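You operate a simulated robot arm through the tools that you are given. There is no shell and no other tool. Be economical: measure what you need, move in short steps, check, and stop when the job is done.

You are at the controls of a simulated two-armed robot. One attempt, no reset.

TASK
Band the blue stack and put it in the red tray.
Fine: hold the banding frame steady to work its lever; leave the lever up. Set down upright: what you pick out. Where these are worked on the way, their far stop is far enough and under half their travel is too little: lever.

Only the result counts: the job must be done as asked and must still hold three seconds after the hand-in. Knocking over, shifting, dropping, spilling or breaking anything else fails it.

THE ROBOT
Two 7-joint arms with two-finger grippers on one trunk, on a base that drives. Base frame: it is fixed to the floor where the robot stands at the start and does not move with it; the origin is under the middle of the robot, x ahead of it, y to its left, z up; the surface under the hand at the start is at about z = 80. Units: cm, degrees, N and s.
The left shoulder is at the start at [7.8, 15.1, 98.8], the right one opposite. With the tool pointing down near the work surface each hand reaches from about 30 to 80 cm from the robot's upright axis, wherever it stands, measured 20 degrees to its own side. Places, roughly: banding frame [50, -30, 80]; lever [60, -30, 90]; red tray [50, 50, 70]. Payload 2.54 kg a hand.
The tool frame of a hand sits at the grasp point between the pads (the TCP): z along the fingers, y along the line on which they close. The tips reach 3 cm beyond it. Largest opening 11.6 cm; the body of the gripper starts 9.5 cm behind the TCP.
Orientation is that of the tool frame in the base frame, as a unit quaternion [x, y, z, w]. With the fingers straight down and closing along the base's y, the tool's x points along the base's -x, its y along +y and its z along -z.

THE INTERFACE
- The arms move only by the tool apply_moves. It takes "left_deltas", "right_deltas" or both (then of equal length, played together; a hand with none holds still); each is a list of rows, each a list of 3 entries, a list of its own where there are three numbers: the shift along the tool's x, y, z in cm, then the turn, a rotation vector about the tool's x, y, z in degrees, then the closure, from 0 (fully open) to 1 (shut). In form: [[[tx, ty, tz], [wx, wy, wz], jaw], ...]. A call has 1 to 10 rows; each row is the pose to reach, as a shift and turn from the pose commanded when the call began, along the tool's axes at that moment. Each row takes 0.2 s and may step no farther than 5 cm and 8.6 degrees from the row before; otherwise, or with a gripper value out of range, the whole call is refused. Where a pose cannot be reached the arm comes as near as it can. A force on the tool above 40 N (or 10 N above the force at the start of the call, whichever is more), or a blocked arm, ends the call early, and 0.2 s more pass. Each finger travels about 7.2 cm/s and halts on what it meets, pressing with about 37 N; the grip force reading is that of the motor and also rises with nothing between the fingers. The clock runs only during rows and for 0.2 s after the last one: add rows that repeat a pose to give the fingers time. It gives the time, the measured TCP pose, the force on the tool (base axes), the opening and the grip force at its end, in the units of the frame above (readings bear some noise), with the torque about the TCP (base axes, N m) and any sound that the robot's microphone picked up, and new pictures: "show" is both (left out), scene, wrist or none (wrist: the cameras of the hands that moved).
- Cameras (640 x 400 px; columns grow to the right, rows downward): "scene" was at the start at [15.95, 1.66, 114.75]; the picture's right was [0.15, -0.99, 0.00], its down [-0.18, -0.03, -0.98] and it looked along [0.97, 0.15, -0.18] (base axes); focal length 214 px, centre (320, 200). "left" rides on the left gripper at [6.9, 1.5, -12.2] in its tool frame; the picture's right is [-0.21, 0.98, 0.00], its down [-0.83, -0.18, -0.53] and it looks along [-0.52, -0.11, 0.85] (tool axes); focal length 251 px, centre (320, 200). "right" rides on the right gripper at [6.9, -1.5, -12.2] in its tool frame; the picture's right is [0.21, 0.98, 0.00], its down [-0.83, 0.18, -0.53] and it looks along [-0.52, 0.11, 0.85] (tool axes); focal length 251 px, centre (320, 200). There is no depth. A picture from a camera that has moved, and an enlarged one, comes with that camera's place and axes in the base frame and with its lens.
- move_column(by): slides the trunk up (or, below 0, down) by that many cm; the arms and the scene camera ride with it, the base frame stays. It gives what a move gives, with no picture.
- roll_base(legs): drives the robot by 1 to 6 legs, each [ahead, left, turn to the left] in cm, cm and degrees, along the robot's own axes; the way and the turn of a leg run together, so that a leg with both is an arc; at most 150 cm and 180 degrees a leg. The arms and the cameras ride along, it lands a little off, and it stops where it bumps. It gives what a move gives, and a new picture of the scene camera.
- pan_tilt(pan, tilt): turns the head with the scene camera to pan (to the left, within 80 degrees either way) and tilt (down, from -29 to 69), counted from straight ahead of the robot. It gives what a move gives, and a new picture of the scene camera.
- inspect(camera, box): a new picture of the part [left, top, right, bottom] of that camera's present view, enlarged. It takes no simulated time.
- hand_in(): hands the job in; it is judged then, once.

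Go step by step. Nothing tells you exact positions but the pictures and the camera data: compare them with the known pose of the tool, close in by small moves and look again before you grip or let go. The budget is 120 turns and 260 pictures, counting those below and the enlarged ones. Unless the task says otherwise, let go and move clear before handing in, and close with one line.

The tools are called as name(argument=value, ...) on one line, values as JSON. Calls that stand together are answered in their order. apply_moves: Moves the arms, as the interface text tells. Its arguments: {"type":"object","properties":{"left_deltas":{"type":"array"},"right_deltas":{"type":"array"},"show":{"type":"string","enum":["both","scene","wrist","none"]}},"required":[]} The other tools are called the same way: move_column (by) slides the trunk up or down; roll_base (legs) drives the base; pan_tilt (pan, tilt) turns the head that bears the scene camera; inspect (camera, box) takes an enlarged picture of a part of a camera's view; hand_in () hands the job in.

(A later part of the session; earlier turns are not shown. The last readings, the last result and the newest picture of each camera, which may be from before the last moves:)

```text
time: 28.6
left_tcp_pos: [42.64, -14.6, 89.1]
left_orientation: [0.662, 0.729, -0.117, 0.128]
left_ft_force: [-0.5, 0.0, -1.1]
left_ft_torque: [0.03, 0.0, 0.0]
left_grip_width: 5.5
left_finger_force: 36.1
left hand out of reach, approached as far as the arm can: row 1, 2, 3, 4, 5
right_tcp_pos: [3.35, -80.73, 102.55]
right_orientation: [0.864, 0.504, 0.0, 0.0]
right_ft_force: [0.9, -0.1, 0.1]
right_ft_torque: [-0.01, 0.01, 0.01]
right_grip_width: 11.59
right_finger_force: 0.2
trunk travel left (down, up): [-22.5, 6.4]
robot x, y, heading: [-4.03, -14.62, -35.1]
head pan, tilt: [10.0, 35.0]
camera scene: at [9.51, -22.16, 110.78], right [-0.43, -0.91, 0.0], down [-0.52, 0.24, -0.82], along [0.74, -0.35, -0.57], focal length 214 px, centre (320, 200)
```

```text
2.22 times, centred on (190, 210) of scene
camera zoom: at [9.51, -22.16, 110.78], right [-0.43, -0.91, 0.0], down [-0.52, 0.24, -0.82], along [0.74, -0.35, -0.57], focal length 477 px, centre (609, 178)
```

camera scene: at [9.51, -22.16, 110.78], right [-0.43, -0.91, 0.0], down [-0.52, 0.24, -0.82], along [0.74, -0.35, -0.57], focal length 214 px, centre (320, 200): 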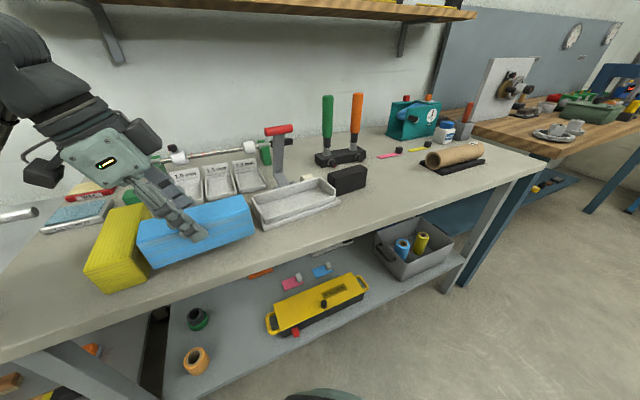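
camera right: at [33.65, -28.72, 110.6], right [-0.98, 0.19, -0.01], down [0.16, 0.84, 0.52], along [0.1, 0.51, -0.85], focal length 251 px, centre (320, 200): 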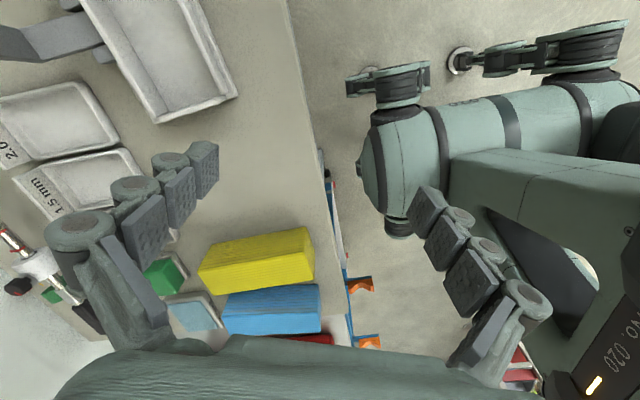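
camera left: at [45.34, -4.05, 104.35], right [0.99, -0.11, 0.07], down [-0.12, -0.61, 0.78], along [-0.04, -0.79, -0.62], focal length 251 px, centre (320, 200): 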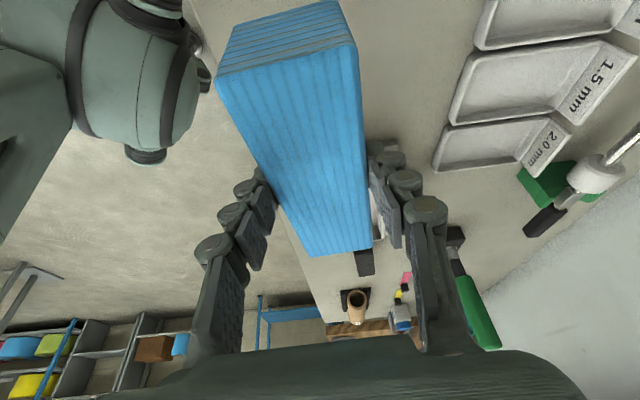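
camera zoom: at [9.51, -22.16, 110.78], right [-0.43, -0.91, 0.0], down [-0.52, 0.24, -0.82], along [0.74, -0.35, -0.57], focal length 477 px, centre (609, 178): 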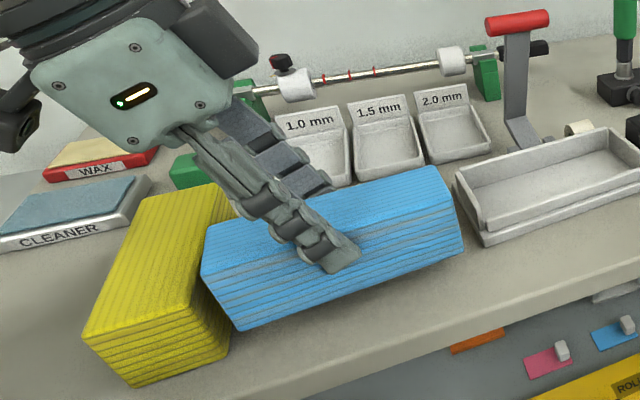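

Again at a joint limit; I'll lift, counter-rotate the hand 20° and turn the base a further 20° to the right while shifting it left.

apply_moves(left_deltas=[[[-1.3, 0, -3.6], [0, 0, 0], 1], [[-2.6, 0, -7.2], [-2.3, 0, -6.3], 1], [[-3.9, 0, -10.8], [-4.6, 0, -12.5], 1], [[-5.13, 0, -14.1], [-6.84, 0, -18.8], 1], [[-5.13, 0, -14.1], [-6.84, 0, -18.8], 1]], show="none")

roll_base(legs=[[-10.7, 15.3, 0], [0, 0, -20]])

pan_tilt(pan=30, tilt=35)

```text
time: 29.8
left_tcp_pos: [42.77, -14.81, 104.0]
left_orientation: [0.527, 0.832, -0.094, 0.145]
left_ft_force: [-0.2, -0.2, -0.9]
left_ft_torque: [0.02, 0.02, -0.02]
left_grip_width: 5.5
left_finger_force: 36.6
right_tcp_pos: [3.25, -80.78, 102.42]
right_orientation: [0.864, 0.504, 0.001, 0.0]
right_ft_force: [-0.4, -0.7, 0.4]
right_ft_torque: [0.0, 0.02, -0.02]
right_grip_width: 11.6
right_finger_force: 0.0
trunk travel left (down, up): [-22.5, 6.4]
robot x, y, heading: [-4.08, -14.83, -34.9]
head pan, tilt: [10.0, 35.0]
```

```text
time: 33.0
left_tcp_pos: [40.17, -11.61, 104.04]
left_orientation: [0.661, 0.73, -0.117, 0.128]
left_ft_force: [-0.6, -1.3, -0.8]
left_ft_torque: [0.02, 0.01, 0.01]
left_grip_width: 5.48
left_finger_force: 37.2
right_tcp_pos: [-19.2, -60.53, 102.44]
right_orientation: [0.937, 0.35, 0.0, 0.0]
right_ft_force: [0.1, 0.4, -0.4]
right_ft_torque: [0.04, 0.0, 0.01]
right_grip_width: 11.62
right_finger_force: 0.1
trunk travel left (down, up): [-22.5, 6.4]
robot x, y, heading: [-3.8, 4.38, -54.7]
head pan, tilt: [10.0, 35.0]
camera scene: at [6.23, -7.43, 110.79], right [-0.7, -0.71, 0.0], down [-0.41, 0.4, -0.82], along [0.58, -0.58, -0.57], focal length 214 px, centre (320, 200)
```

scene: 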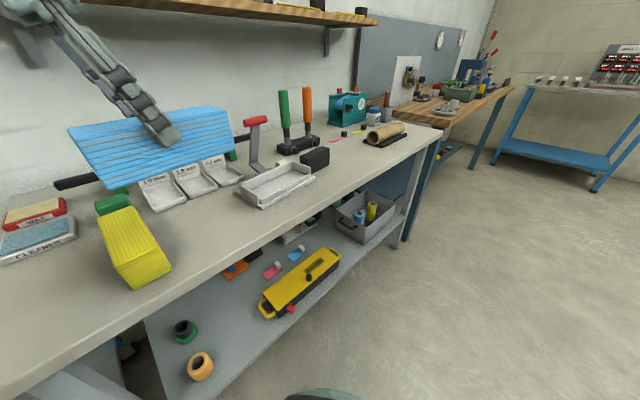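

```text
time: 33.9
left_tcp_pos: [40.26, -11.64, 104.08]
left_orientation: [0.661, 0.73, -0.116, 0.129]
left_ft_force: [1.1, 0.6, -0.7]
left_ft_torque: [0.01, -0.03, 0.0]
left_grip_width: 5.49
left_finger_force: 37.3
right_tcp_pos: [-19.18, -60.53, 102.49]
right_orientation: [0.937, 0.349, 0.0, 0.0]
right_ft_force: [0.6, 0.4, 0.3]
right_ft_torque: [0.0, 0.0, 0.0]
right_grip_width: 11.61
right_finger_force: 0.1
trunk travel left (down, up): [-22.5, 6.4]
robot x, y, heading: [-3.66, 4.29, -54.6]
head pan, tilt: [30.0, 35.0]
camera scene: at [7.98, -4.92, 110.78], right [-0.42, -0.91, 0.0], down [-0.52, 0.24, -0.82], along [0.74, -0.34, -0.57], focal length 214 px, centre (320, 200)
```

scene: 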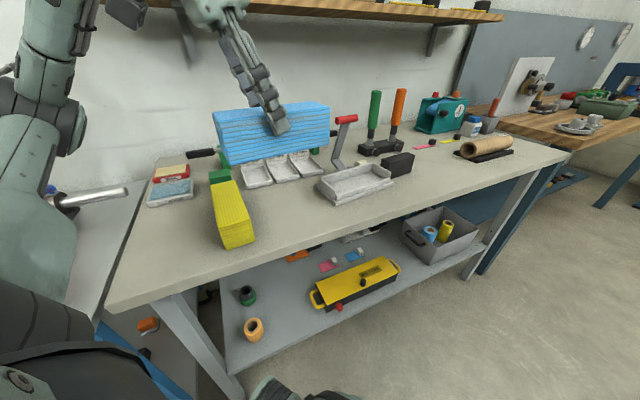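

apply_moves(left_deltas=[[[-0.18, 1.48, 3.26], [0, 0, 0], 1], [[-0.36, 2.97, 6.52], [0, 0, 0], 1], [[-0.54, 4.45, 9.78], [0, 0, 0], 1], [[0.44, 4.45, 12.5], [0, 0, 0], 1], [[1.42, 4.45, 15.2], [0, 0, 0], 1], [[2.3, 4.45, 17.6], [0, 0, 0], 1], [[2.3, 4.45, 17.6], [0, 0, 0], 1]], show="none")

inspect(camera="scene", box=[180, 90, 420, 270])

```text
time: 35.5
left_tcp_pos: [44.77, -15.05, 86.66]
left_orientation: [0.661, 0.73, -0.117, 0.129]
left_ft_force: [0.3, -0.7, -0.8]
left_ft_torque: [0.0, -0.03, 0.01]
left_grip_width: 5.47
left_finger_force: 37.4
right_tcp_pos: [-19.24, -60.62, 102.49]
right_orientation: [0.937, 0.349, 0.0, 0.001]
right_ft_force: [-0.7, 0.0, 0.4]
right_ft_torque: [-0.01, -0.01, 0.03]
right_grip_width: 11.59
right_finger_force: 0.0
trunk travel left (down, up): [-22.5, 6.4]
robot x, y, heading: [-3.81, 4.08, -54.6]
head pan, tilt: [30.0, 35.0]
```

```text
2.22 times, centred on (300, 180) of scene
camera zoom: at [7.99, -4.91, 110.79], right [-0.42, -0.91, 0.0], down [-0.52, 0.24, -0.82], along [0.74, -0.34, -0.57], focal length 477 px, centre (364, 244)
```

zoom: 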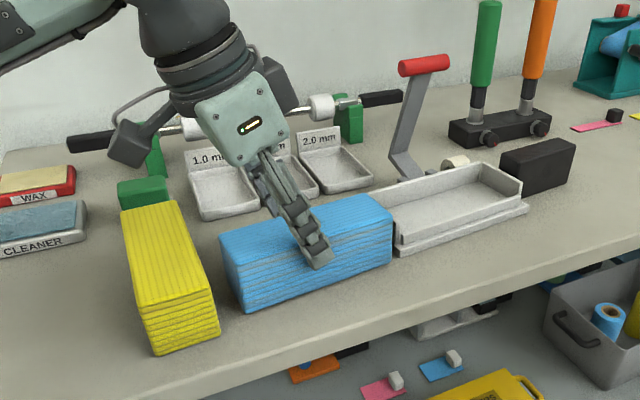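

apply_moves(left_deltas=[[[0.12, 0, 0.33], [0, 0, 0], 1], [[0.12, 0, 0.33], [0, 0, 0], 1], [[0.12, 0, 0.33], [0, 0, 0], 0.31], [[0.12, 0, 0.33], [0, 0, 0], 0.31], [[0.12, 0, 0.33], [0, 0, 0], 0.31]], show="wrist")

```text
time: 36.7
left_tcp_pos: [44.89, -15.0, 86.39]
left_orientation: [0.661, 0.73, -0.116, 0.129]
left_ft_force: [0.4, -0.3, 0.7]
left_ft_torque: [0.06, 0.03, 0.0]
left_grip_width: 8.01
left_finger_force: 0.0
right_tcp_pos: [-19.23, -60.41, 102.48]
right_orientation: [0.937, 0.35, 0.001, 0.0]
right_ft_force: [0.4, -0.7, 0.1]
right_ft_torque: [-0.02, 0.03, 0.02]
right_grip_width: 11.6
right_finger_force: 0.1
trunk travel left (down, up): [-22.5, 6.4]
robot x, y, heading: [-3.91, 3.98, -54.9]
head pan, tilt: [30.0, 35.0]
camera left: at [45.3, -4.35, 95.56], right [0.99, -0.1, 0.07], down [-0.12, -0.61, 0.78], along [-0.04, -0.79, -0.62], focal length 251 px, centre (320, 200)
```

left: 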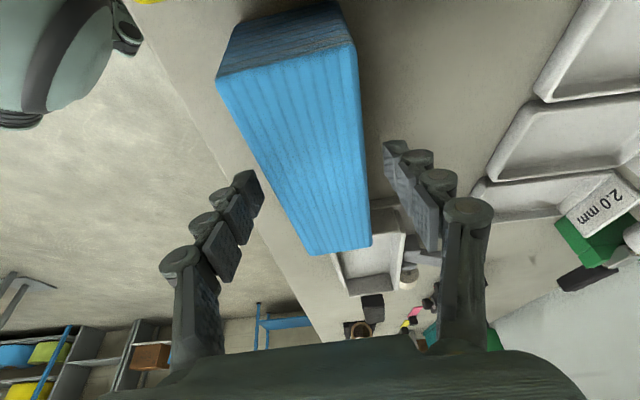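

Released cleanly. Sliding 3 cm toward the stack's left end and regripping, then a small test lift.

apply_moves(left_deltas=[[[1.4, 0, -0.51], [0, 0, 0], 0.31], [[2.81, 0, -1.03], [0, 0, 0], 0.31], [[2.81, 0, -1.03], [0, 0, 0], 0.31], [[2.81, 0, -1.03], [0, 0, 0], 1], [[2.81, 0, -1.03], [0, 0, 0], 1], [[2.81, 0, -1.03], [0, 0, 0], 1], [[2.13, 0, -2.91], [0, 0, 0], 1], [[1.1, 0, -5.73], [0, 0, 0], 1], [[1.1, 0, -5.73], [0, 0, 0], 1]], show="wrist")

inspect(camera="scene", box=[180, 90, 420, 270])

```text
time: 38.7
left_tcp_pos: [44.74, -12.14, 91.6]
left_orientation: [0.661, 0.73, -0.116, 0.129]
left_ft_force: [0.1, 0.2, -0.9]
left_ft_torque: [0.03, 0.0, -0.01]
left_grip_width: 5.47
left_finger_force: 36.7
right_tcp_pos: [-19.19, -60.62, 102.41]
right_orientation: [0.937, 0.349, 0.0, 0.001]
right_ft_force: [0.4, 0.5, 0.0]
right_ft_torque: [0.03, -0.02, 0.01]
right_grip_width: 11.61
right_finger_force: 0.0
trunk travel left (down, up): [-22.5, 6.4]
robot x, y, heading: [-3.58, 4.55, -54.6]
head pan, tilt: [30.0, 35.0]
camera left: at [45.14, -1.35, 100.73], right [0.99, -0.1, 0.07], down [-0.12, -0.61, 0.78], along [-0.04, -0.79, -0.62], focal length 251 px, centre (320, 200)
```

left: 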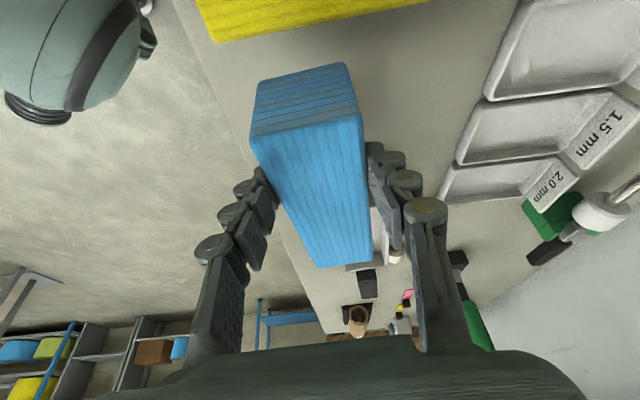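

```text
2.22 times, centred on (300, 180) of scene
camera zoom: at [7.99, -4.91, 110.78], right [-0.42, -0.91, 0.0], down [-0.52, 0.24, -0.82], along [0.74, -0.34, -0.57], focal length 477 px, centre (364, 244)
```

zoom: 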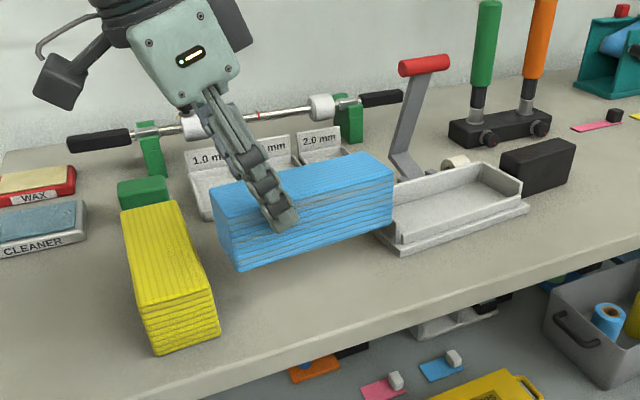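

The stack holds level with the new grip. Moving it above the trough (stack bottom ≈ 88) with the grip point at [48.2,−30.6].

apply_moves(left_deltas=[[[-1.03, 0, -2.82], [0, 0, 0], 1], [[-4.93, 0.36, -1.4], [0, 0, 0], 1], [[-9.0, 0.8, 0.08], [0, 0, 0], 1], [[-13.3, 1.2, 1.65], [0, 0, 0], 1], [[-17, 1.45, 3.0], [0, 0, 0], 1], [[-18.57, 1.63, 3.57], [0, 0, 0], 1], [[-18.57, 1.63, 3.57], [0, 0, 0], 1]], show="wrist")

inspect(camera="scene", box=[260, 70, 440, 220])

```text
time: 40.3
left_tcp_pos: [48.19, -30.51, 94.46]
left_orientation: [0.661, 0.73, -0.117, 0.129]
left_ft_force: [-0.2, 0.3, -0.1]
left_ft_torque: [0.0, -0.04, -0.03]
left_grip_width: 5.49
left_finger_force: 37.0
right_tcp_pos: [-19.28, -60.57, 102.36]
right_orientation: [0.937, 0.35, 0.001, 0.0]
right_ft_force: [0.4, 0.3, 0.4]
right_ft_torque: [0.02, 0.01, 0.0]
right_grip_width: 11.6
right_finger_force: 0.0
trunk travel left (down, up): [-22.5, 6.4]
robot x, y, heading: [-3.9, 3.93, -54.7]
head pan, tilt: [30.0, 35.0]
camera left: at [48.63, -19.7, 103.65], right [0.99, -0.1, 0.07], down [-0.12, -0.61, 0.78], along [-0.04, -0.79, -0.62], focal length 251 px, centre (320, 200)
```

left: 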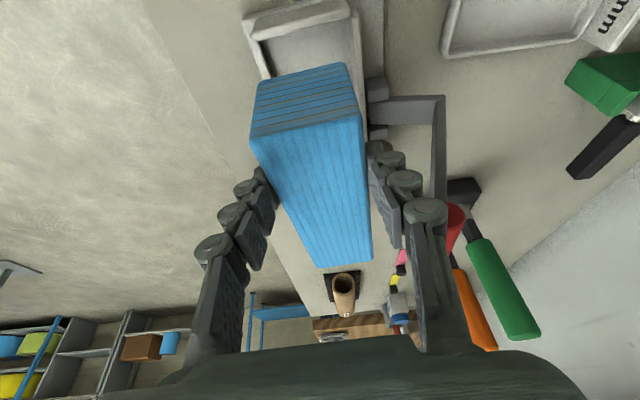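

```text
2.67 times, centred on (350, 145) of scene
camera zoom: at [7.99, -4.91, 110.78], right [-0.42, -0.91, 0.0], down [-0.52, 0.24, -0.82], along [0.74, -0.34, -0.57], focal length 572 px, centre (240, 347)
```

zoom: 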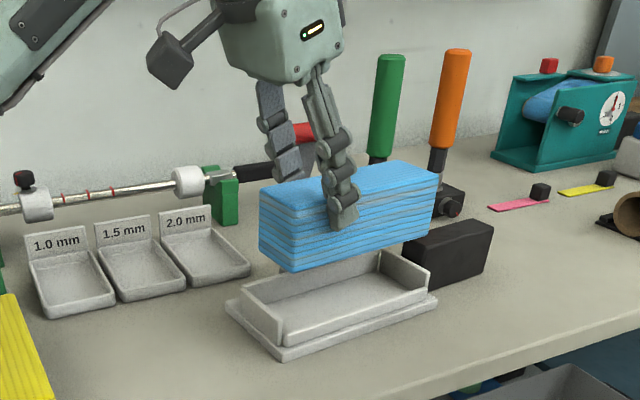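

Alignment looks good. I lower to just above the walls and inspect.

apply_moves(left_deltas=[[[0.5, 0.1, 1.41], [0, 0, 0], 1], [[1.0, 0.12, 2.75], [0, 0, 0], 1], [[1.0, 0.12, 2.75], [0, 0, 0], 1]], show="none")

inspect(camera="left", box=[220, 0, 400, 150])

inspect(camera="scene", box=[310, 110, 430, 210])

```text
time: 41.1
left_tcp_pos: [48.32, -30.45, 91.62]
left_orientation: [0.66, 0.731, -0.116, 0.13]
left_ft_force: [-0.3, 0.1, 0.1]
left_ft_torque: [0.04, 0.0, 0.02]
left_grip_width: 5.46
left_finger_force: 37.1
right_tcp_pos: [-19.12, -60.64, 102.43]
right_orientation: [0.937, 0.35, -0.001, 0.0]
right_ft_force: [0.7, 0.2, 0.5]
right_ft_torque: [0.0, 0.01, 0.03]
right_grip_width: 11.58
right_finger_force: 0.1
trunk travel left (down, up): [-22.5, 6.4]
robot x, y, heading: [-3.84, 3.88, -54.9]
head pan, tilt: [30.0, 35.0]
```

```text
2.67 times, centred on (310, 75) of left
camera zoom: at [48.74, -19.76, 100.69], right [0.99, -0.1, 0.07], down [-0.12, -0.61, 0.78], along [-0.04, -0.79, -0.62], focal length 670 px, centre (347, 533)
```

zoom: 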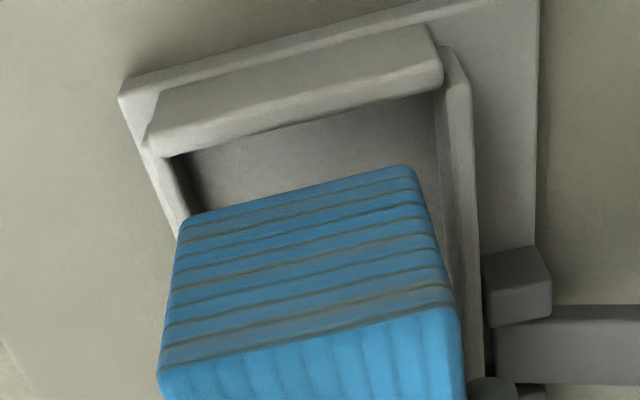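

```text
4.00 times, centred on (370, 160) of scene
camera zoom: at [7.99, -4.91, 110.79], right [-0.42, -0.91, 0.0], down [-0.52, 0.24, -0.82], along [0.74, -0.34, -0.57], focal length 858 px, centre (120, 360)
```

zoom: 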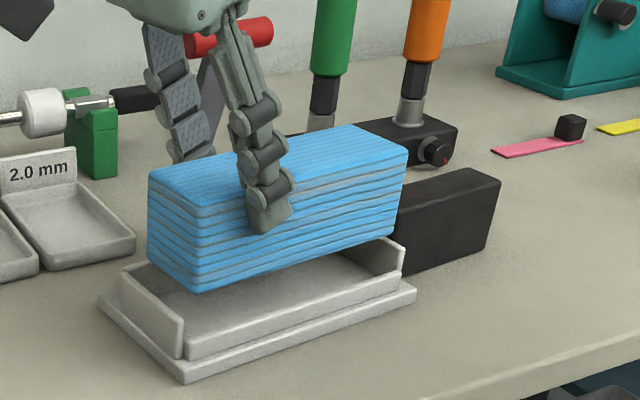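

Clearances: ~0.9 cm to the back wall, ~0.3 to the lip, ~1 to the left end wall; I nudge 0.3 left and lower to near the floor.

apply_moves(left_deltas=[[[0.6, 0.03, 1.0], [0, 0, 0], 1], [[1.05, 0.03, 2.1], [0, 0, 0], 1], [[1.51, 0.03, 3.28], [0, 0, 0], 1], [[1.51, 0.03, 3.28], [0, 0, 0], 1]], show="none")

inspect(camera="left", box=[220, 0, 400, 150])

inspect(camera="scene", box=[310, 110, 430, 210])

```text
time: 42.1
left_tcp_pos: [48.31, -30.25, 87.9]
left_orientation: [0.66, 0.731, -0.116, 0.13]
left_ft_force: [0.5, 0.0, -1.3]
left_ft_torque: [0.0, 0.0, -0.02]
left_grip_width: 5.5
left_finger_force: 37.1
right_tcp_pos: [-19.19, -60.6, 102.44]
right_orientation: [0.937, 0.349, 0.001, 0.0]
right_ft_force: [1.5, 0.8, -0.3]
right_ft_torque: [0.01, 0.04, 0.02]
right_grip_width: 11.63
right_finger_force: 0.1
trunk travel left (down, up): [-22.5, 6.4]
robot x, y, heading: [-4.24, 3.85, -54.5]
head pan, tilt: [30.0, 35.0]
```

```text
2.67 times, centred on (310, 75) of left
camera zoom: at [48.69, -19.47, 97.11], right [0.99, -0.1, 0.07], down [-0.12, -0.61, 0.78], along [-0.04, -0.79, -0.62], focal length 670 px, centre (347, 533)
```

zoom: 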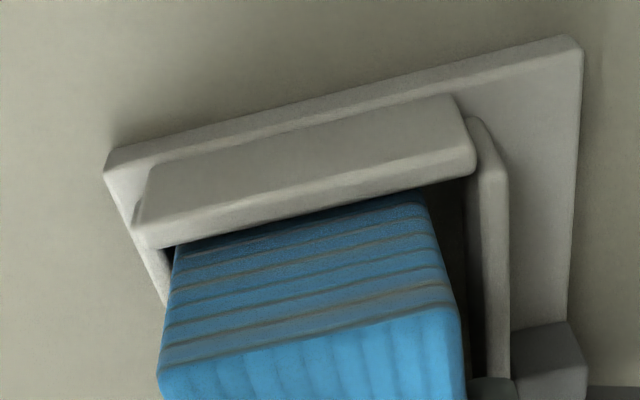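

```text
4.00 times, centred on (370, 160) of scene
camera zoom: at [7.99, -4.91, 110.78], right [-0.42, -0.91, 0.0], down [-0.52, 0.24, -0.82], along [0.74, -0.34, -0.57], focal length 858 px, centre (120, 360)
```

zoom: 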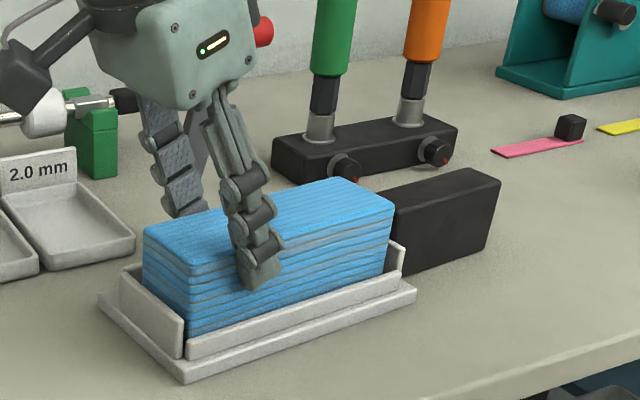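

The stack sits inside the trough. Lowering gently until it touches the floor.

apply_moves(left_deltas=[[[0.08, 0, 0.23], [0, 0, 0], 1], [[0.08, 0, 0.23], [0, 0, 0], 1]], show="none")

apply_moves(left_deltas=[[[0.08, 0, 0.23], [0, 0, 0], 1], [[0.08, 0, 0.23], [0, 0, 0], 1]], show="none")

inspect(camera="scene", box=[310, 110, 430, 210])

```text
time: 42.7
left_tcp_pos: [48.16, -30.24, 87.76]
left_orientation: [0.661, 0.73, -0.117, 0.129]
left_ft_force: [-0.3, 0.5, -0.2]
left_ft_torque: [-0.03, -0.02, -0.01]
left_grip_width: 5.5
left_finger_force: 37.3
right_tcp_pos: [-19.2, -60.53, 102.41]
right_orientation: [0.937, 0.35, 0.0, 0.0]
right_ft_force: [0.5, -0.1, 0.2]
right_ft_torque: [0.03, 0.03, -0.03]
right_grip_width: 11.61
right_finger_force: 0.0
trunk travel left (down, up): [-22.5, 6.4]
robot x, y, heading: [-3.82, 4.52, -54.6]
head pan, tilt: [30.0, 35.0]
```

```text
time: 43.3
left_tcp_pos: [48.17, -30.23, 87.73]
left_orientation: [0.661, 0.73, -0.117, 0.131]
left_ft_force: [3.1, 1.0, 16.8]
left_ft_torque: [0.74, 0.05, -0.08]
left_grip_width: 5.47
left_finger_force: 37.3
right_tcp_pos: [-19.24, -60.48, 102.49]
right_orientation: [0.937, 0.349, 0.0, 0.0]
right_ft_force: [-0.7, 0.2, 0.0]
right_ft_torque: [0.0, -0.01, -0.01]
right_grip_width: 11.62
right_finger_force: 0.0
trunk travel left (down, up): [-22.5, 6.4]
robot x, y, heading: [-4.0, 4.37, -54.8]
head pan, tilt: [30.0, 35.0]
```

```text
4.00 times, centred on (370, 160) of scene
camera zoom: at [7.89, -4.83, 110.83], right [-0.42, -0.91, 0.0], down [-0.52, 0.24, -0.82], along [0.74, -0.34, -0.57], focal length 858 px, centre (120, 360)
```

zoom: 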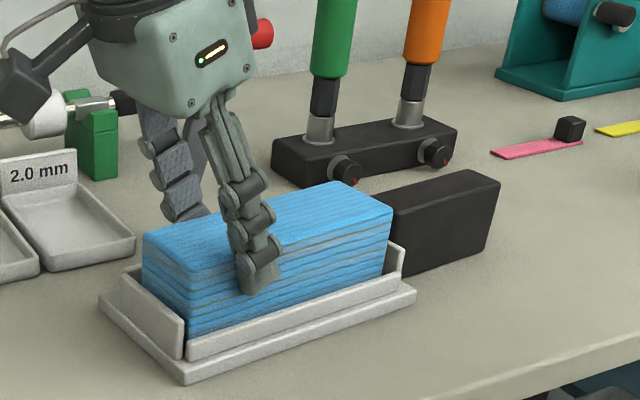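

Contact felt (17 N). Releasing slightly.

apply_moves(left_deltas=[[[-0.05, 0, -0.15], [0, 0, 0], 1], [[-0.05, 0, -0.15], [0, 0, 0], 0.42], [[-0.05, 0, -0.15], [0, 0, 0], 0.42], [[-0.05, 0, -0.15], [0, 0, 0], 0.42]], show="wrist")

inspect(camera="scene", box=[310, 110, 430, 210])

```text
time: 44.3
left_tcp_pos: [48.25, -30.38, 87.44]
left_orientation: [0.661, 0.73, -0.116, 0.128]
left_ft_force: [0.9, 0.1, 0.7]
left_ft_torque: [-0.02, 0.03, 0.0]
left_grip_width: 6.73
left_finger_force: 0.2
right_tcp_pos: [-19.23, -60.54, 102.38]
right_orientation: [0.937, 0.349, 0.0, 0.0]
right_ft_force: [0.1, -0.2, -0.3]
right_ft_torque: [0.0, -0.02, 0.03]
right_grip_width: 11.56
right_finger_force: 0.1
trunk travel left (down, up): [-22.5, 6.4]
robot x, y, heading: [-3.86, 4.01, -54.7]
head pan, tilt: [30.0, 35.0]
camera left: at [48.66, -19.47, 96.7], right [0.99, -0.1, 0.07], down [-0.12, -0.61, 0.78], along [-0.04, -0.79, -0.62], focal length 251 px, centre (320, 200)
```

left: 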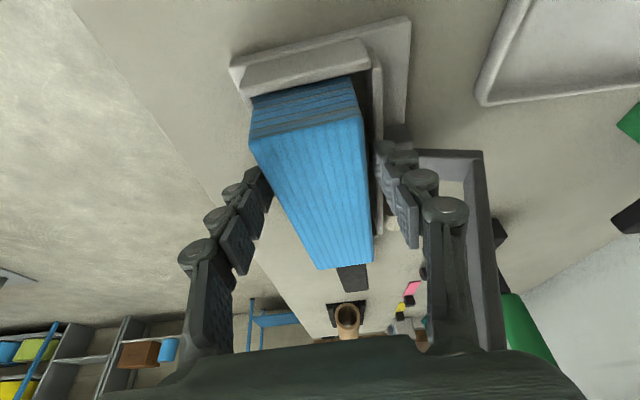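

```text
4.00 times, centred on (370, 160) of scene
camera zoom: at [7.98, -4.91, 110.78], right [-0.42, -0.91, 0.0], down [-0.52, 0.24, -0.82], along [0.74, -0.34, -0.57], focal length 858 px, centre (120, 360)
```

zoom: 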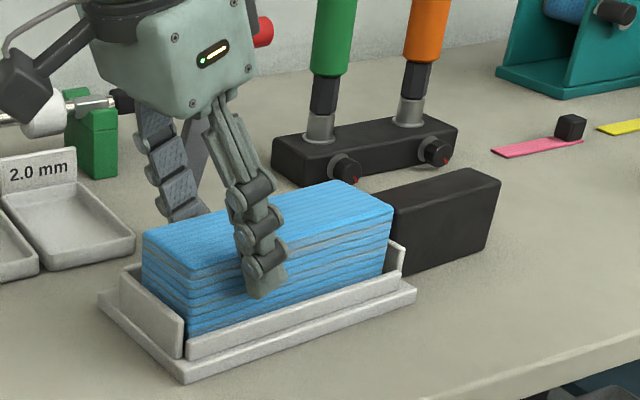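

The stack stands in the trough. I retract the left hand up and away, then reposition the base so that both hands can reach: right on the black grip block, left on the lever.

apply_moves(left_deltas=[[[0, 0, -4], [0, 0, 0], 0.42], [[0, 0, -8], [0, 0, 0], 0.42], [[0, 0, -12], [0, 0, 0], 0.42], [[0, -2.5, -16], [0, 0, 0], 0.42], [[0, -6, -18], [0, 0, 0], 0.42], [[0, -9, -18], [0, 0, 0], 0.42]], show="none")

inspect(camera="scene", box=[310, 80, 430, 210])

roll_base(legs=[[0, 0, 30], [9.4, -13.5, 0]])

pan_tilt(pan=0, tilt=35)

```text
time: 45.7
left_tcp_pos: [38.75, -25.05, 104.3]
left_orientation: [0.661, 0.73, -0.117, 0.129]
left_ft_force: [-0.5, -0.4, 0.0]
left_ft_torque: [0.01, -0.02, -0.02]
left_grip_width: 6.73
left_finger_force: 0.0
right_tcp_pos: [-19.26, -60.6, 102.41]
right_orientation: [0.937, 0.349, -0.001, 0.0]
right_ft_force: [-0.5, -0.2, 0.1]
right_ft_torque: [0.0, 0.01, 0.0]
right_grip_width: 11.61
right_finger_force: 0.1
trunk travel left (down, up): [-22.5, 6.4]
robot x, y, heading: [-4.34, 4.54, -54.8]
head pan, tilt: [30.0, 35.0]
```

```text
3.08 times, centred on (370, 145) of scene
camera zoom: at [7.96, -4.92, 110.79], right [-0.42, -0.91, 0.0], down [-0.52, 0.24, -0.82], along [0.74, -0.34, -0.57], focal length 660 px, centre (166, 369)
```

zoom: 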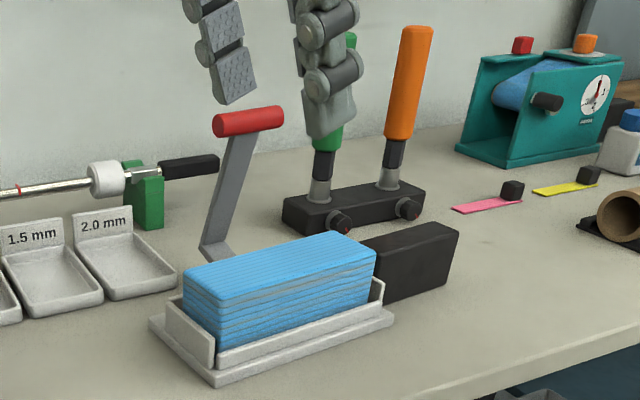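

```text
time: 49.1
left_tcp_pos: [50.69, -16.03, 104.41]
left_orientation: [0.448, 0.877, -0.079, 0.155]
left_ft_force: [-0.8, -0.8, -0.3]
left_ft_torque: [0.01, 0.04, -0.02]
left_grip_width: 6.75
left_finger_force: 0.0
right_tcp_pos: [18.27, -75.7, 102.46]
right_orientation: [0.814, 0.581, 0.0, 0.0]
right_ft_force: [0.3, -0.4, -0.7]
right_ft_torque: [0.0, 0.0, 0.0]
right_grip_width: 11.58
right_finger_force: 0.0
trunk travel left (down, up): [-22.5, 6.4]
robot x, y, heading: [-1.25, -12.49, -24.6]
head pan, tilt: [30.0, 35.0]
camera scene: at [13.94, -13.92, 110.78], right [0.09, -1.0, 0.0], down [-0.57, -0.05, -0.82], along [0.82, 0.08, -0.57], focal length 214 px, centre (320, 200)
```

scene: 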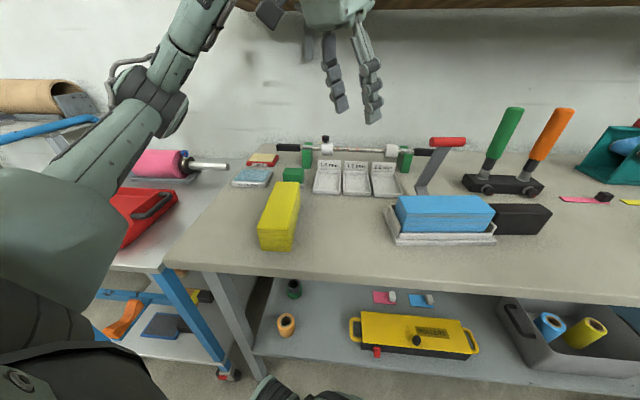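

```text
time: 50.1
left_tcp_pos: [50.54, -16.07, 104.41]
left_orientation: [0.447, 0.877, -0.079, 0.155]
left_ft_force: [-0.1, 1.2, 0.5]
left_ft_torque: [-0.01, -0.01, 0.01]
left_grip_width: 6.73
left_finger_force: 0.0
right_tcp_pos: [18.31, -75.77, 102.37]
right_orientation: [0.814, 0.581, 0.0, 0.001]
right_ft_force: [-0.8, -0.2, 0.7]
right_ft_torque: [0.06, 0.0, 0.01]
right_grip_width: 11.59
right_finger_force: 0.0
trunk travel left (down, up): [-22.5, 6.4]
robot x, y, heading: [-0.88, -12.25, -24.7]
head pan, tilt: [0.0, 35.0]
camera scene: at [13.18, -18.39, 110.79], right [-0.42, -0.91, 0.0], down [-0.52, 0.24, -0.82], along [0.75, -0.34, -0.57], focal length 214 px, centre (320, 200)
```

scene: 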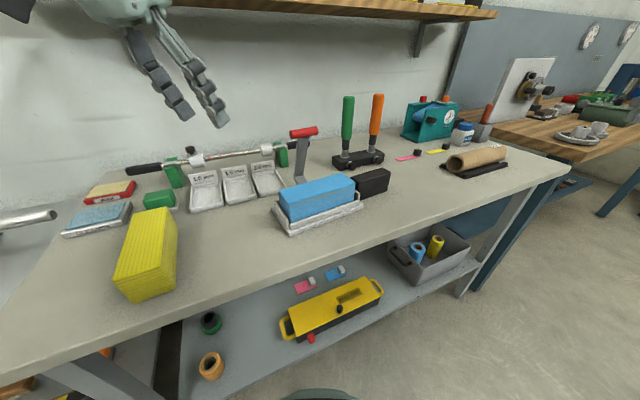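

Now bring the right hand over the black block with its closing line across the block.

apply_moves(right_deltas=[[[3.8, 2.35, 0], [0, 0, -2.7], 0.4], [[7.6, 4.7, 0], [0, 0, -5.4], 0.4], [[11.5, 7.1, 0], [0, 0, -8.1], 0.4], [[15.3, 9.4, 0], [0, 0, -10.8], 0.4], [[19.2, 11.8, 0], [0, 0, -13.5], 0.4], [[23, 14.1, 0], [0, 0, -16.2], 0.4], [[26.8, 16.5, 0], [0, 0, -19], 0.4], [[30.7, 18.8, 0], [0, 0, -21.7], 0.4], [[34.5, 21.2, 0], [0, 0, -24.4], 0.4], [[34.5, 21.2, 0], [0, 0, -24.4], 0.4]], show="both")

```text
time: 52.3
left_tcp_pos: [50.66, -16.01, 104.39]
left_orientation: [0.448, 0.877, -0.08, 0.155]
left_ft_force: [0.5, -1.4, 0.6]
left_ft_torque: [-0.02, 0.0, -0.02]
left_grip_width: 6.72
left_finger_force: 0.1
right_tcp_pos: [44.92, -52.92, 101.1]
right_orientation: [0.673, 0.739, 0.0, 0.0]
right_ft_force: [-0.4, -0.7, 0.8]
right_ft_torque: [0.02, 0.0, 0.01]
right_grip_width: 6.98
right_finger_force: 0.1
right hand out of reach, approached as far as the arm can: row 8, 9, 10
trunk travel left (down, up): [-22.5, 6.4]
robot x, y, heading: [-0.9, -12.26, -24.7]
head pan, tilt: [0.0, 35.0]
camera scene: at [13.16, -18.39, 110.79], right [-0.42, -0.91, 0.0], down [-0.52, 0.24, -0.82], along [0.74, -0.34, -0.57], focal length 214 px, centre (320, 200)
camera right: at [42.8, -46.19, 113.31], right [0.95, 0.31, 0.0], down [0.26, -0.81, 0.53], along [0.16, -0.51, -0.85], focal length 251 px, centre (320, 200)
```

scene: 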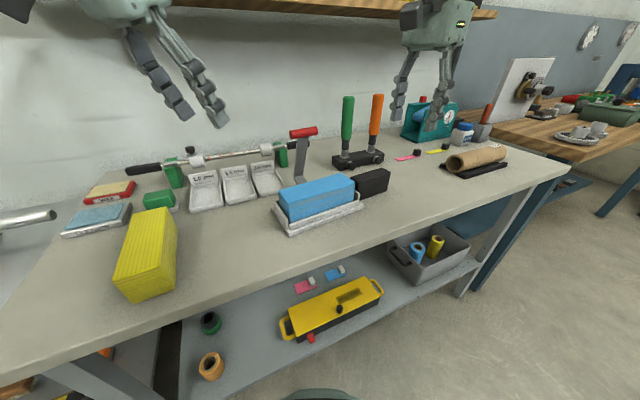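
right: 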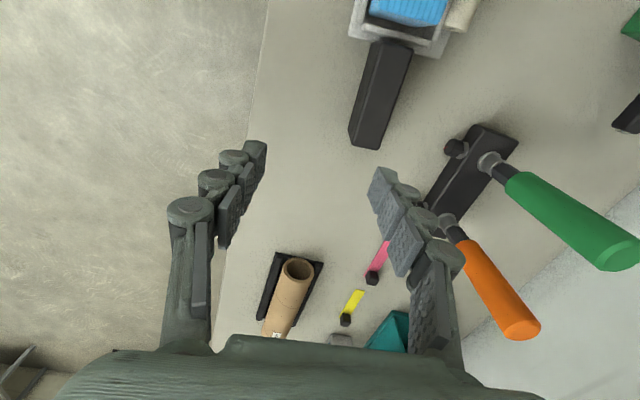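

The right wrist is at its limit; a bit more base turn will fix that.

roll_base(legs=[[0, 0, -20.3], [-7.3, 13.8, 0]])

pan_tilt(pan=15, tilt=35)

```text
time: 55.4
left_tcp_pos: [50.69, -18.16, 104.38]
left_orientation: [0.592, 0.787, -0.105, 0.139]
left_ft_force: [0.4, -0.1, -0.3]
left_ft_torque: [-0.02, 0.0, 0.0]
left_grip_width: 6.71
left_finger_force: 0.0
right_tcp_pos: [32.97, -51.12, 101.21]
right_orientation: [0.79, 0.613, 0.0, 0.001]
right_ft_force: [0.2, 0.2, 0.3]
right_ft_torque: [-0.02, -0.02, -0.01]
right_grip_width: 6.95
right_finger_force: 0.2
trunk travel left (down, up): [-22.5, 6.4]
robot x, y, heading: [3.58, 2.88, -44.3]
head pan, tilt: [0.0, 35.0]
camera scene: at [14.61, -7.83, 110.79], right [-0.7, -0.71, 0.0], down [-0.41, 0.4, -0.82], along [0.59, -0.57, -0.57], focal length 214 px, centre (320, 200)
```

scene: 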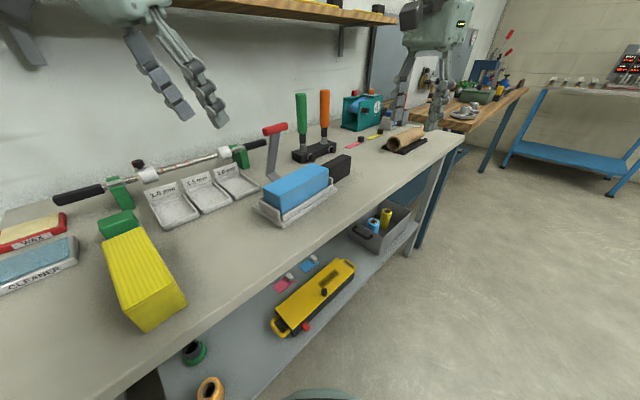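

```text
time: 56.1
left_tcp_pos: [50.62, -18.18, 104.35]
left_orientation: [0.592, 0.787, -0.105, 0.139]
left_ft_force: [-1.5, -0.3, 0.2]
left_ft_torque: [-0.01, 0.02, -0.01]
left_grip_width: 6.73
left_finger_force: 0.0
right_tcp_pos: [32.98, -51.19, 101.1]
right_orientation: [0.79, 0.613, 0.001, 0.001]
right_ft_force: [-0.2, 0.4, 0.0]
right_ft_torque: [0.02, -0.02, 0.02]
right_grip_width: 6.95
right_finger_force: 0.0
trunk travel left (down, up): [-22.5, 6.4]
robot x, y, heading: [3.52, 3.14, -44.4]
head pan, tilt: [15.0, 35.0]
camera scene: at [15.98, -6.01, 110.79], right [-0.49, -0.87, 0.0], down [-0.5, 0.28, -0.82], along [0.71, -0.4, -0.57], focal length 214 px, centre (320, 200)
```

scene: 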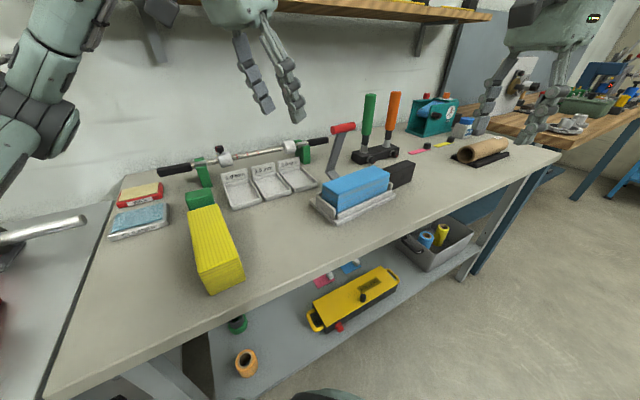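

apply_moves(right_deltas=[[[1.2, 3.3, 0], [0, 0, -4], 0.4], [[2.3, 6.6, 1], [0, 0, -8], 0.4], [[3.5, 9.9, 2], [0, 0, -12], 0.4], [[4.6, 13.2, 4], [0, 0, -16], 0.4], [[5.78, 16.5, 6], [0, 0, -19.9], 0.4], [[5.78, 16.5, 6], [0, 0, -19.9], 0.4]], show="both")

inspect(camera="scene", box=[300, 110, 440, 220])

```text
time: 57.5
left_tcp_pos: [50.7, -18.29, 104.46]
left_orientation: [0.592, 0.787, -0.105, 0.139]
left_ft_force: [0.0, 0.1, -0.2]
left_ft_torque: [-0.03, 0.0, 0.01]
left_grip_width: 6.71
left_finger_force: 0.1
right_tcp_pos: [35.52, -49.45, 92.48]
right_orientation: [0.671, 0.741, 0.001, 0.001]
right_ft_force: [0.8, 0.2, 0.5]
right_ft_torque: [0.01, -0.03, 0.01]
right_grip_width: 6.96
right_finger_force: 0.1
right hand out of reach, approached as far as the arm can: row 1, 2, 3, 4, 5, 6
trunk travel left (down, up): [-22.5, 6.4]
robot x, y, heading: [3.36, 2.95, -44.3]
head pan, tilt: [15.0, 35.0]
camera scene: at [15.98, -6.01, 110.79], right [-0.49, -0.87, 0.0], down [-0.5, 0.28, -0.82], along [0.71, -0.4, -0.57], focal length 214 px, centre (320, 200)
camera right: at [33.19, -42.85, 104.68], right [0.95, 0.31, 0.0], down [0.26, -0.8, 0.53], along [0.17, -0.51, -0.85], focal length 251 px, centre (320, 200)
```

scene: 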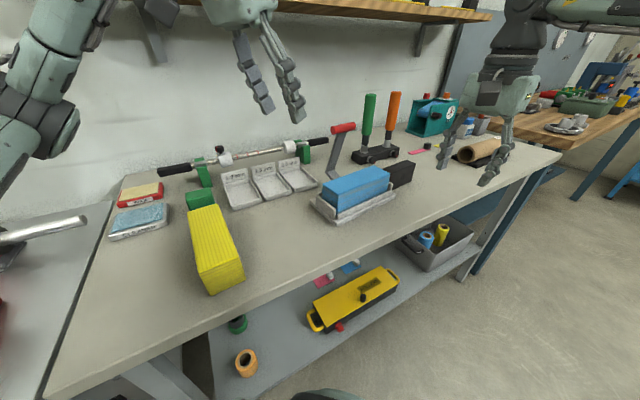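
right: 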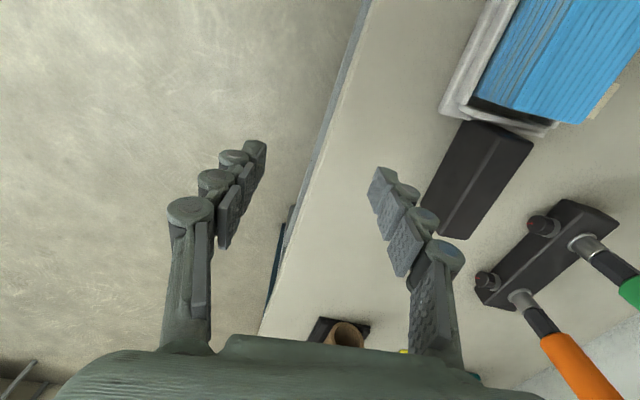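

```text
3.64 times, centred on (370, 165) of scene
camera zoom: at [15.98, -6.01, 110.79], right [-0.49, -0.87, 0.0], down [-0.5, 0.28, -0.82], along [0.71, -0.4, -0.57], focal length 780 px, centre (138, 327)
```

zoom: 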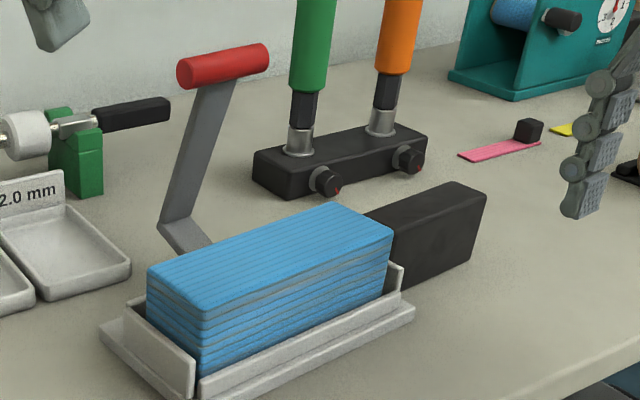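

Reach at this height is the limit; raising the trunk brings the shoulders level with the wrist, which extends the reach.

move_column(by=6.2)

apply_moves(right_deltas=[[[0, 3.5, 1.5], [0, 0, 0], 0.4], [[0, 7, 3], [0, 0, 0], 0.4], [[0, 10.5, 5], [0, 0, 0], 0.4], [[0, 15, 6.5], [0, 0, 0], 0.4], [[0, 15, 6.5], [0, 0, 0], 0.4]], show="both")

```text
time: 58.6
left_tcp_pos: [50.71, -18.19, 110.54]
left_orientation: [0.592, 0.787, -0.104, 0.139]
left_ft_force: [-1.0, -0.6, -0.5]
left_ft_torque: [0.0, -0.02, 0.01]
left_grip_width: 6.74
left_finger_force: 0.0
right_tcp_pos: [35.29, -49.69, 98.67]
right_orientation: [0.673, 0.74, 0.002, 0.001]
right_ft_force: [0.4, -0.2, 0.4]
right_ft_torque: [0.02, -0.01, -0.01]
right_grip_width: 6.96
right_finger_force: 0.0
trunk travel left (down, up): [-28.7, 0.2]
robot x, y, heading: [3.6, 3.03, -44.5]
head pan, tilt: [15.0, 35.0]
```

```text
time: 59.8
left_tcp_pos: [50.71, -18.27, 110.63]
left_orientation: [0.592, 0.787, -0.104, 0.139]
left_ft_force: [0.1, -0.2, 0.1]
left_ft_torque: [0.0, 0.0, 0.0]
left_grip_width: 6.75
left_finger_force: 0.2
right_tcp_pos: [35.87, -48.88, 93.18]
right_orientation: [0.672, 0.74, 0.001, 0.001]
right_ft_force: [-0.2, 0.4, -0.6]
right_ft_torque: [0.0, -0.01, 0.0]
right_grip_width: 6.95
right_finger_force: 0.1
right hand out of reach, approached as far as the arm can: row 1, 2, 3, 4, 5
trunk travel left (down, up): [-28.7, 0.2]
robot x, y, heading: [3.63, 2.74, -44.4]
head pan, tilt: [15.0, 35.0]
camera scene: at [15.99, -6.01, 116.98], right [-0.49, -0.87, 0.0], down [-0.5, 0.28, -0.82], along [0.71, -0.4, -0.57], focal length 214 px, centre (320, 200)
camera right: at [33.64, -42.12, 105.37], right [0.95, 0.31, 0.0], down [0.26, -0.8, 0.53], along [0.17, -0.51, -0.84], focal length 251 px, centre (320, 200)
```

scene: 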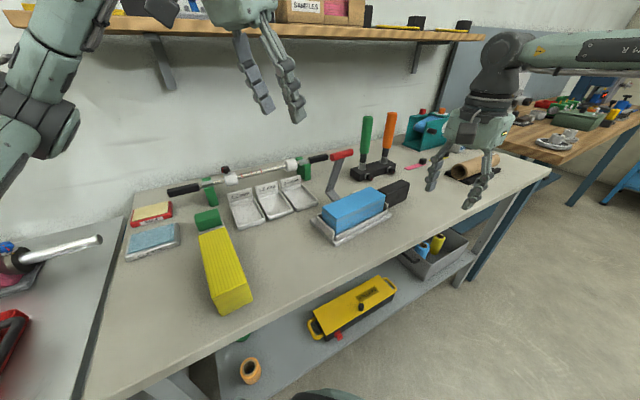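
right: 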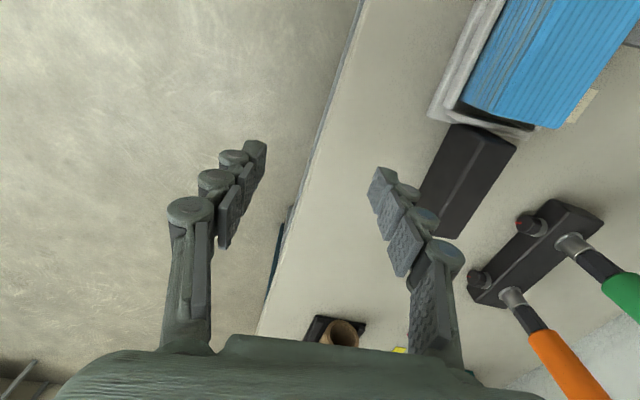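

The right wrist limit seems orientation-related. I try leaning the right hand outwards (fingers pointing down and toward the frame), which keeps the closing line across the block.

apply_moves(right_deltas=[[[-2, 0, -1], [0, 8, 0], 0.4], [[-3, 1, -2], [0, 16, 0], 0.4], [[-4, 2, -2], [0, 24, 0], 0.4], [[-5, 3, -2], [0, 32, 0], 0.4], [[-6, 6, -2], [0, 40, 0], 0.4], [[-6, 9, -2], [0, 40, 0], 0.4], [[-6, 12, -2], [0, 40, 0], 0.4], [[-6, 14, -2], [0, 40, 0], 0.4]], show="both")

```text
time: 61.6
left_tcp_pos: [50.72, -18.34, 110.46]
left_orientation: [0.592, 0.787, -0.104, 0.139]
left_ft_force: [-0.4, 0.0, 0.0]
left_ft_torque: [0.0, -0.02, 0.02]
left_grip_width: 6.74
left_finger_force: 0.0
right_tcp_pos: [32.0, -47.98, 96.24]
right_orientation: [0.631, 0.696, 0.231, -0.252]
right_ft_force: [0.1, -0.5, -0.7]
right_ft_torque: [-0.02, -0.03, 0.03]
right_grip_width: 6.94
right_finger_force: 0.1
right hand out of reach, approached as far as the arm can: row 1, 2, 3, 4, 5, 6, 7, 8
trunk travel left (down, up): [-28.7, 0.2]
robot x, y, heading: [3.43, 2.48, -44.4]
head pan, tilt: [15.0, 35.0]
camera scene: at [15.99, -6.01, 116.99], right [-0.49, -0.87, 0.0], down [-0.5, 0.28, -0.82], along [0.71, -0.4, -0.57], focal length 214 px, centre (320, 200)
camera right: at [30.54, -50.6, 110.01], right [0.96, 0.26, 0.14], down [0.27, -0.95, -0.12], along [0.1, 0.15, -0.98], focal length 251 px, centre (320, 200)
```

scene: 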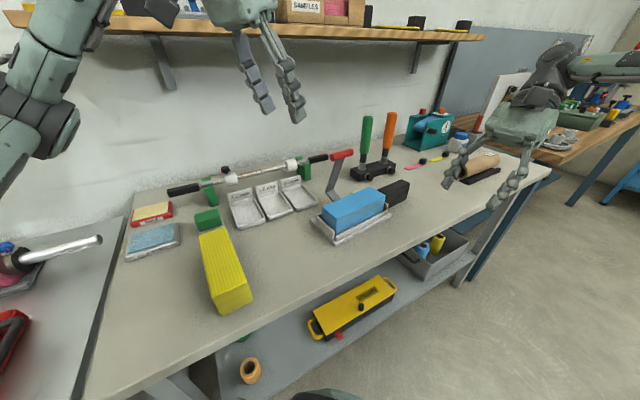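
right: 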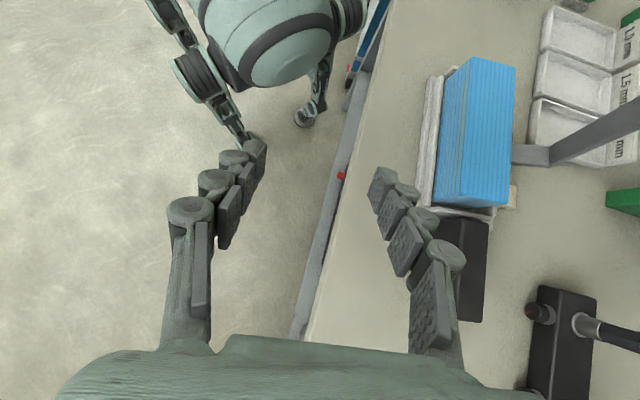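

The limit is evidently reach, so I'll undo the lean, retract the left a little, and set the base closer at heading −25°.

apply_moves(right_deltas=[[[0, -1, 0], [0, -8, 0], 0.4], [[0, -2, 0], [0, -16, 0], 0.4], [[0, -3, 0], [0, -24, 0], 0.4], [[0, -4, 0], [0, -32, 0], 0.4], [[0, -4, 0], [0, -40, 0], 0.4]], left_deltas=[[[0, -3, 0], [0, 0, 0], 0.42], [[0, -6, 0], [0, 0, 0], 0.42], [[0, -9, 0], [0, 0, 0], 0.42], [[0, -12, 0], [0, 0, 0], 0.42], [[0, -12, 0], [0, 0, 0], 0.42]], show="none")

roll_base(legs=[[0, 0, 19.4], [8.0, -12.8, 0]])

```text
time: 62.8
left_tcp_pos: [39.14, -21.56, 110.52]
left_orientation: [0.592, 0.786, -0.105, 0.14]
left_ft_force: [-0.1, 1.0, -0.4]
left_ft_torque: [0.0, 0.02, 0.01]
left_grip_width: 6.75
left_finger_force: 0.2
right_tcp_pos: [27.62, -48.25, 96.19]
right_orientation: [0.672, 0.741, 0.0, 0.002]
right_ft_force: [0.6, -0.1, 0.3]
right_ft_torque: [0.0, 0.02, 0.0]
right_grip_width: 6.95
right_finger_force: 0.0
trunk travel left (down, up): [-28.7, 0.2]
robot x, y, heading: [3.11, 2.86, -44.3]
head pan, tilt: [15.0, 35.0]
```

```text
time: 64.3
left_tcp_pos: [45.04, -9.55, 110.59]
left_orientation: [0.458, 0.872, -0.082, 0.155]
left_ft_force: [0.7, 0.1, 1.0]
left_ft_torque: [-0.01, -0.03, 0.02]
left_grip_width: 6.72
left_finger_force: 0.0
right_tcp_pos: [42.46, -38.29, 96.15]
right_orientation: [0.545, 0.839, 0.002, 0.001]
right_ft_force: [0.5, -0.2, 0.3]
right_ft_torque: [-0.01, -0.03, 0.05]
right_grip_width: 6.96
right_finger_force: 0.1
trunk travel left (down, up): [-28.7, 0.2]
robot x, y, heading: [3.5, 2.17, -26.0]
head pan, tilt: [15.0, 35.0]
stopped in leg 1: the robot was blocked; the commanded pose is now the measured one
camera scene: at [18.23, -1.99, 116.98], right [-0.19, -0.98, 0.0], down [-0.56, 0.11, -0.82], along [0.8, -0.16, -0.57], focal length 214 px, centre (320, 200)
```

scene: 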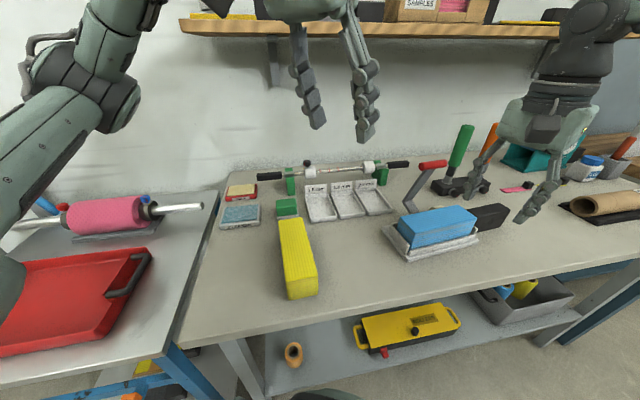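

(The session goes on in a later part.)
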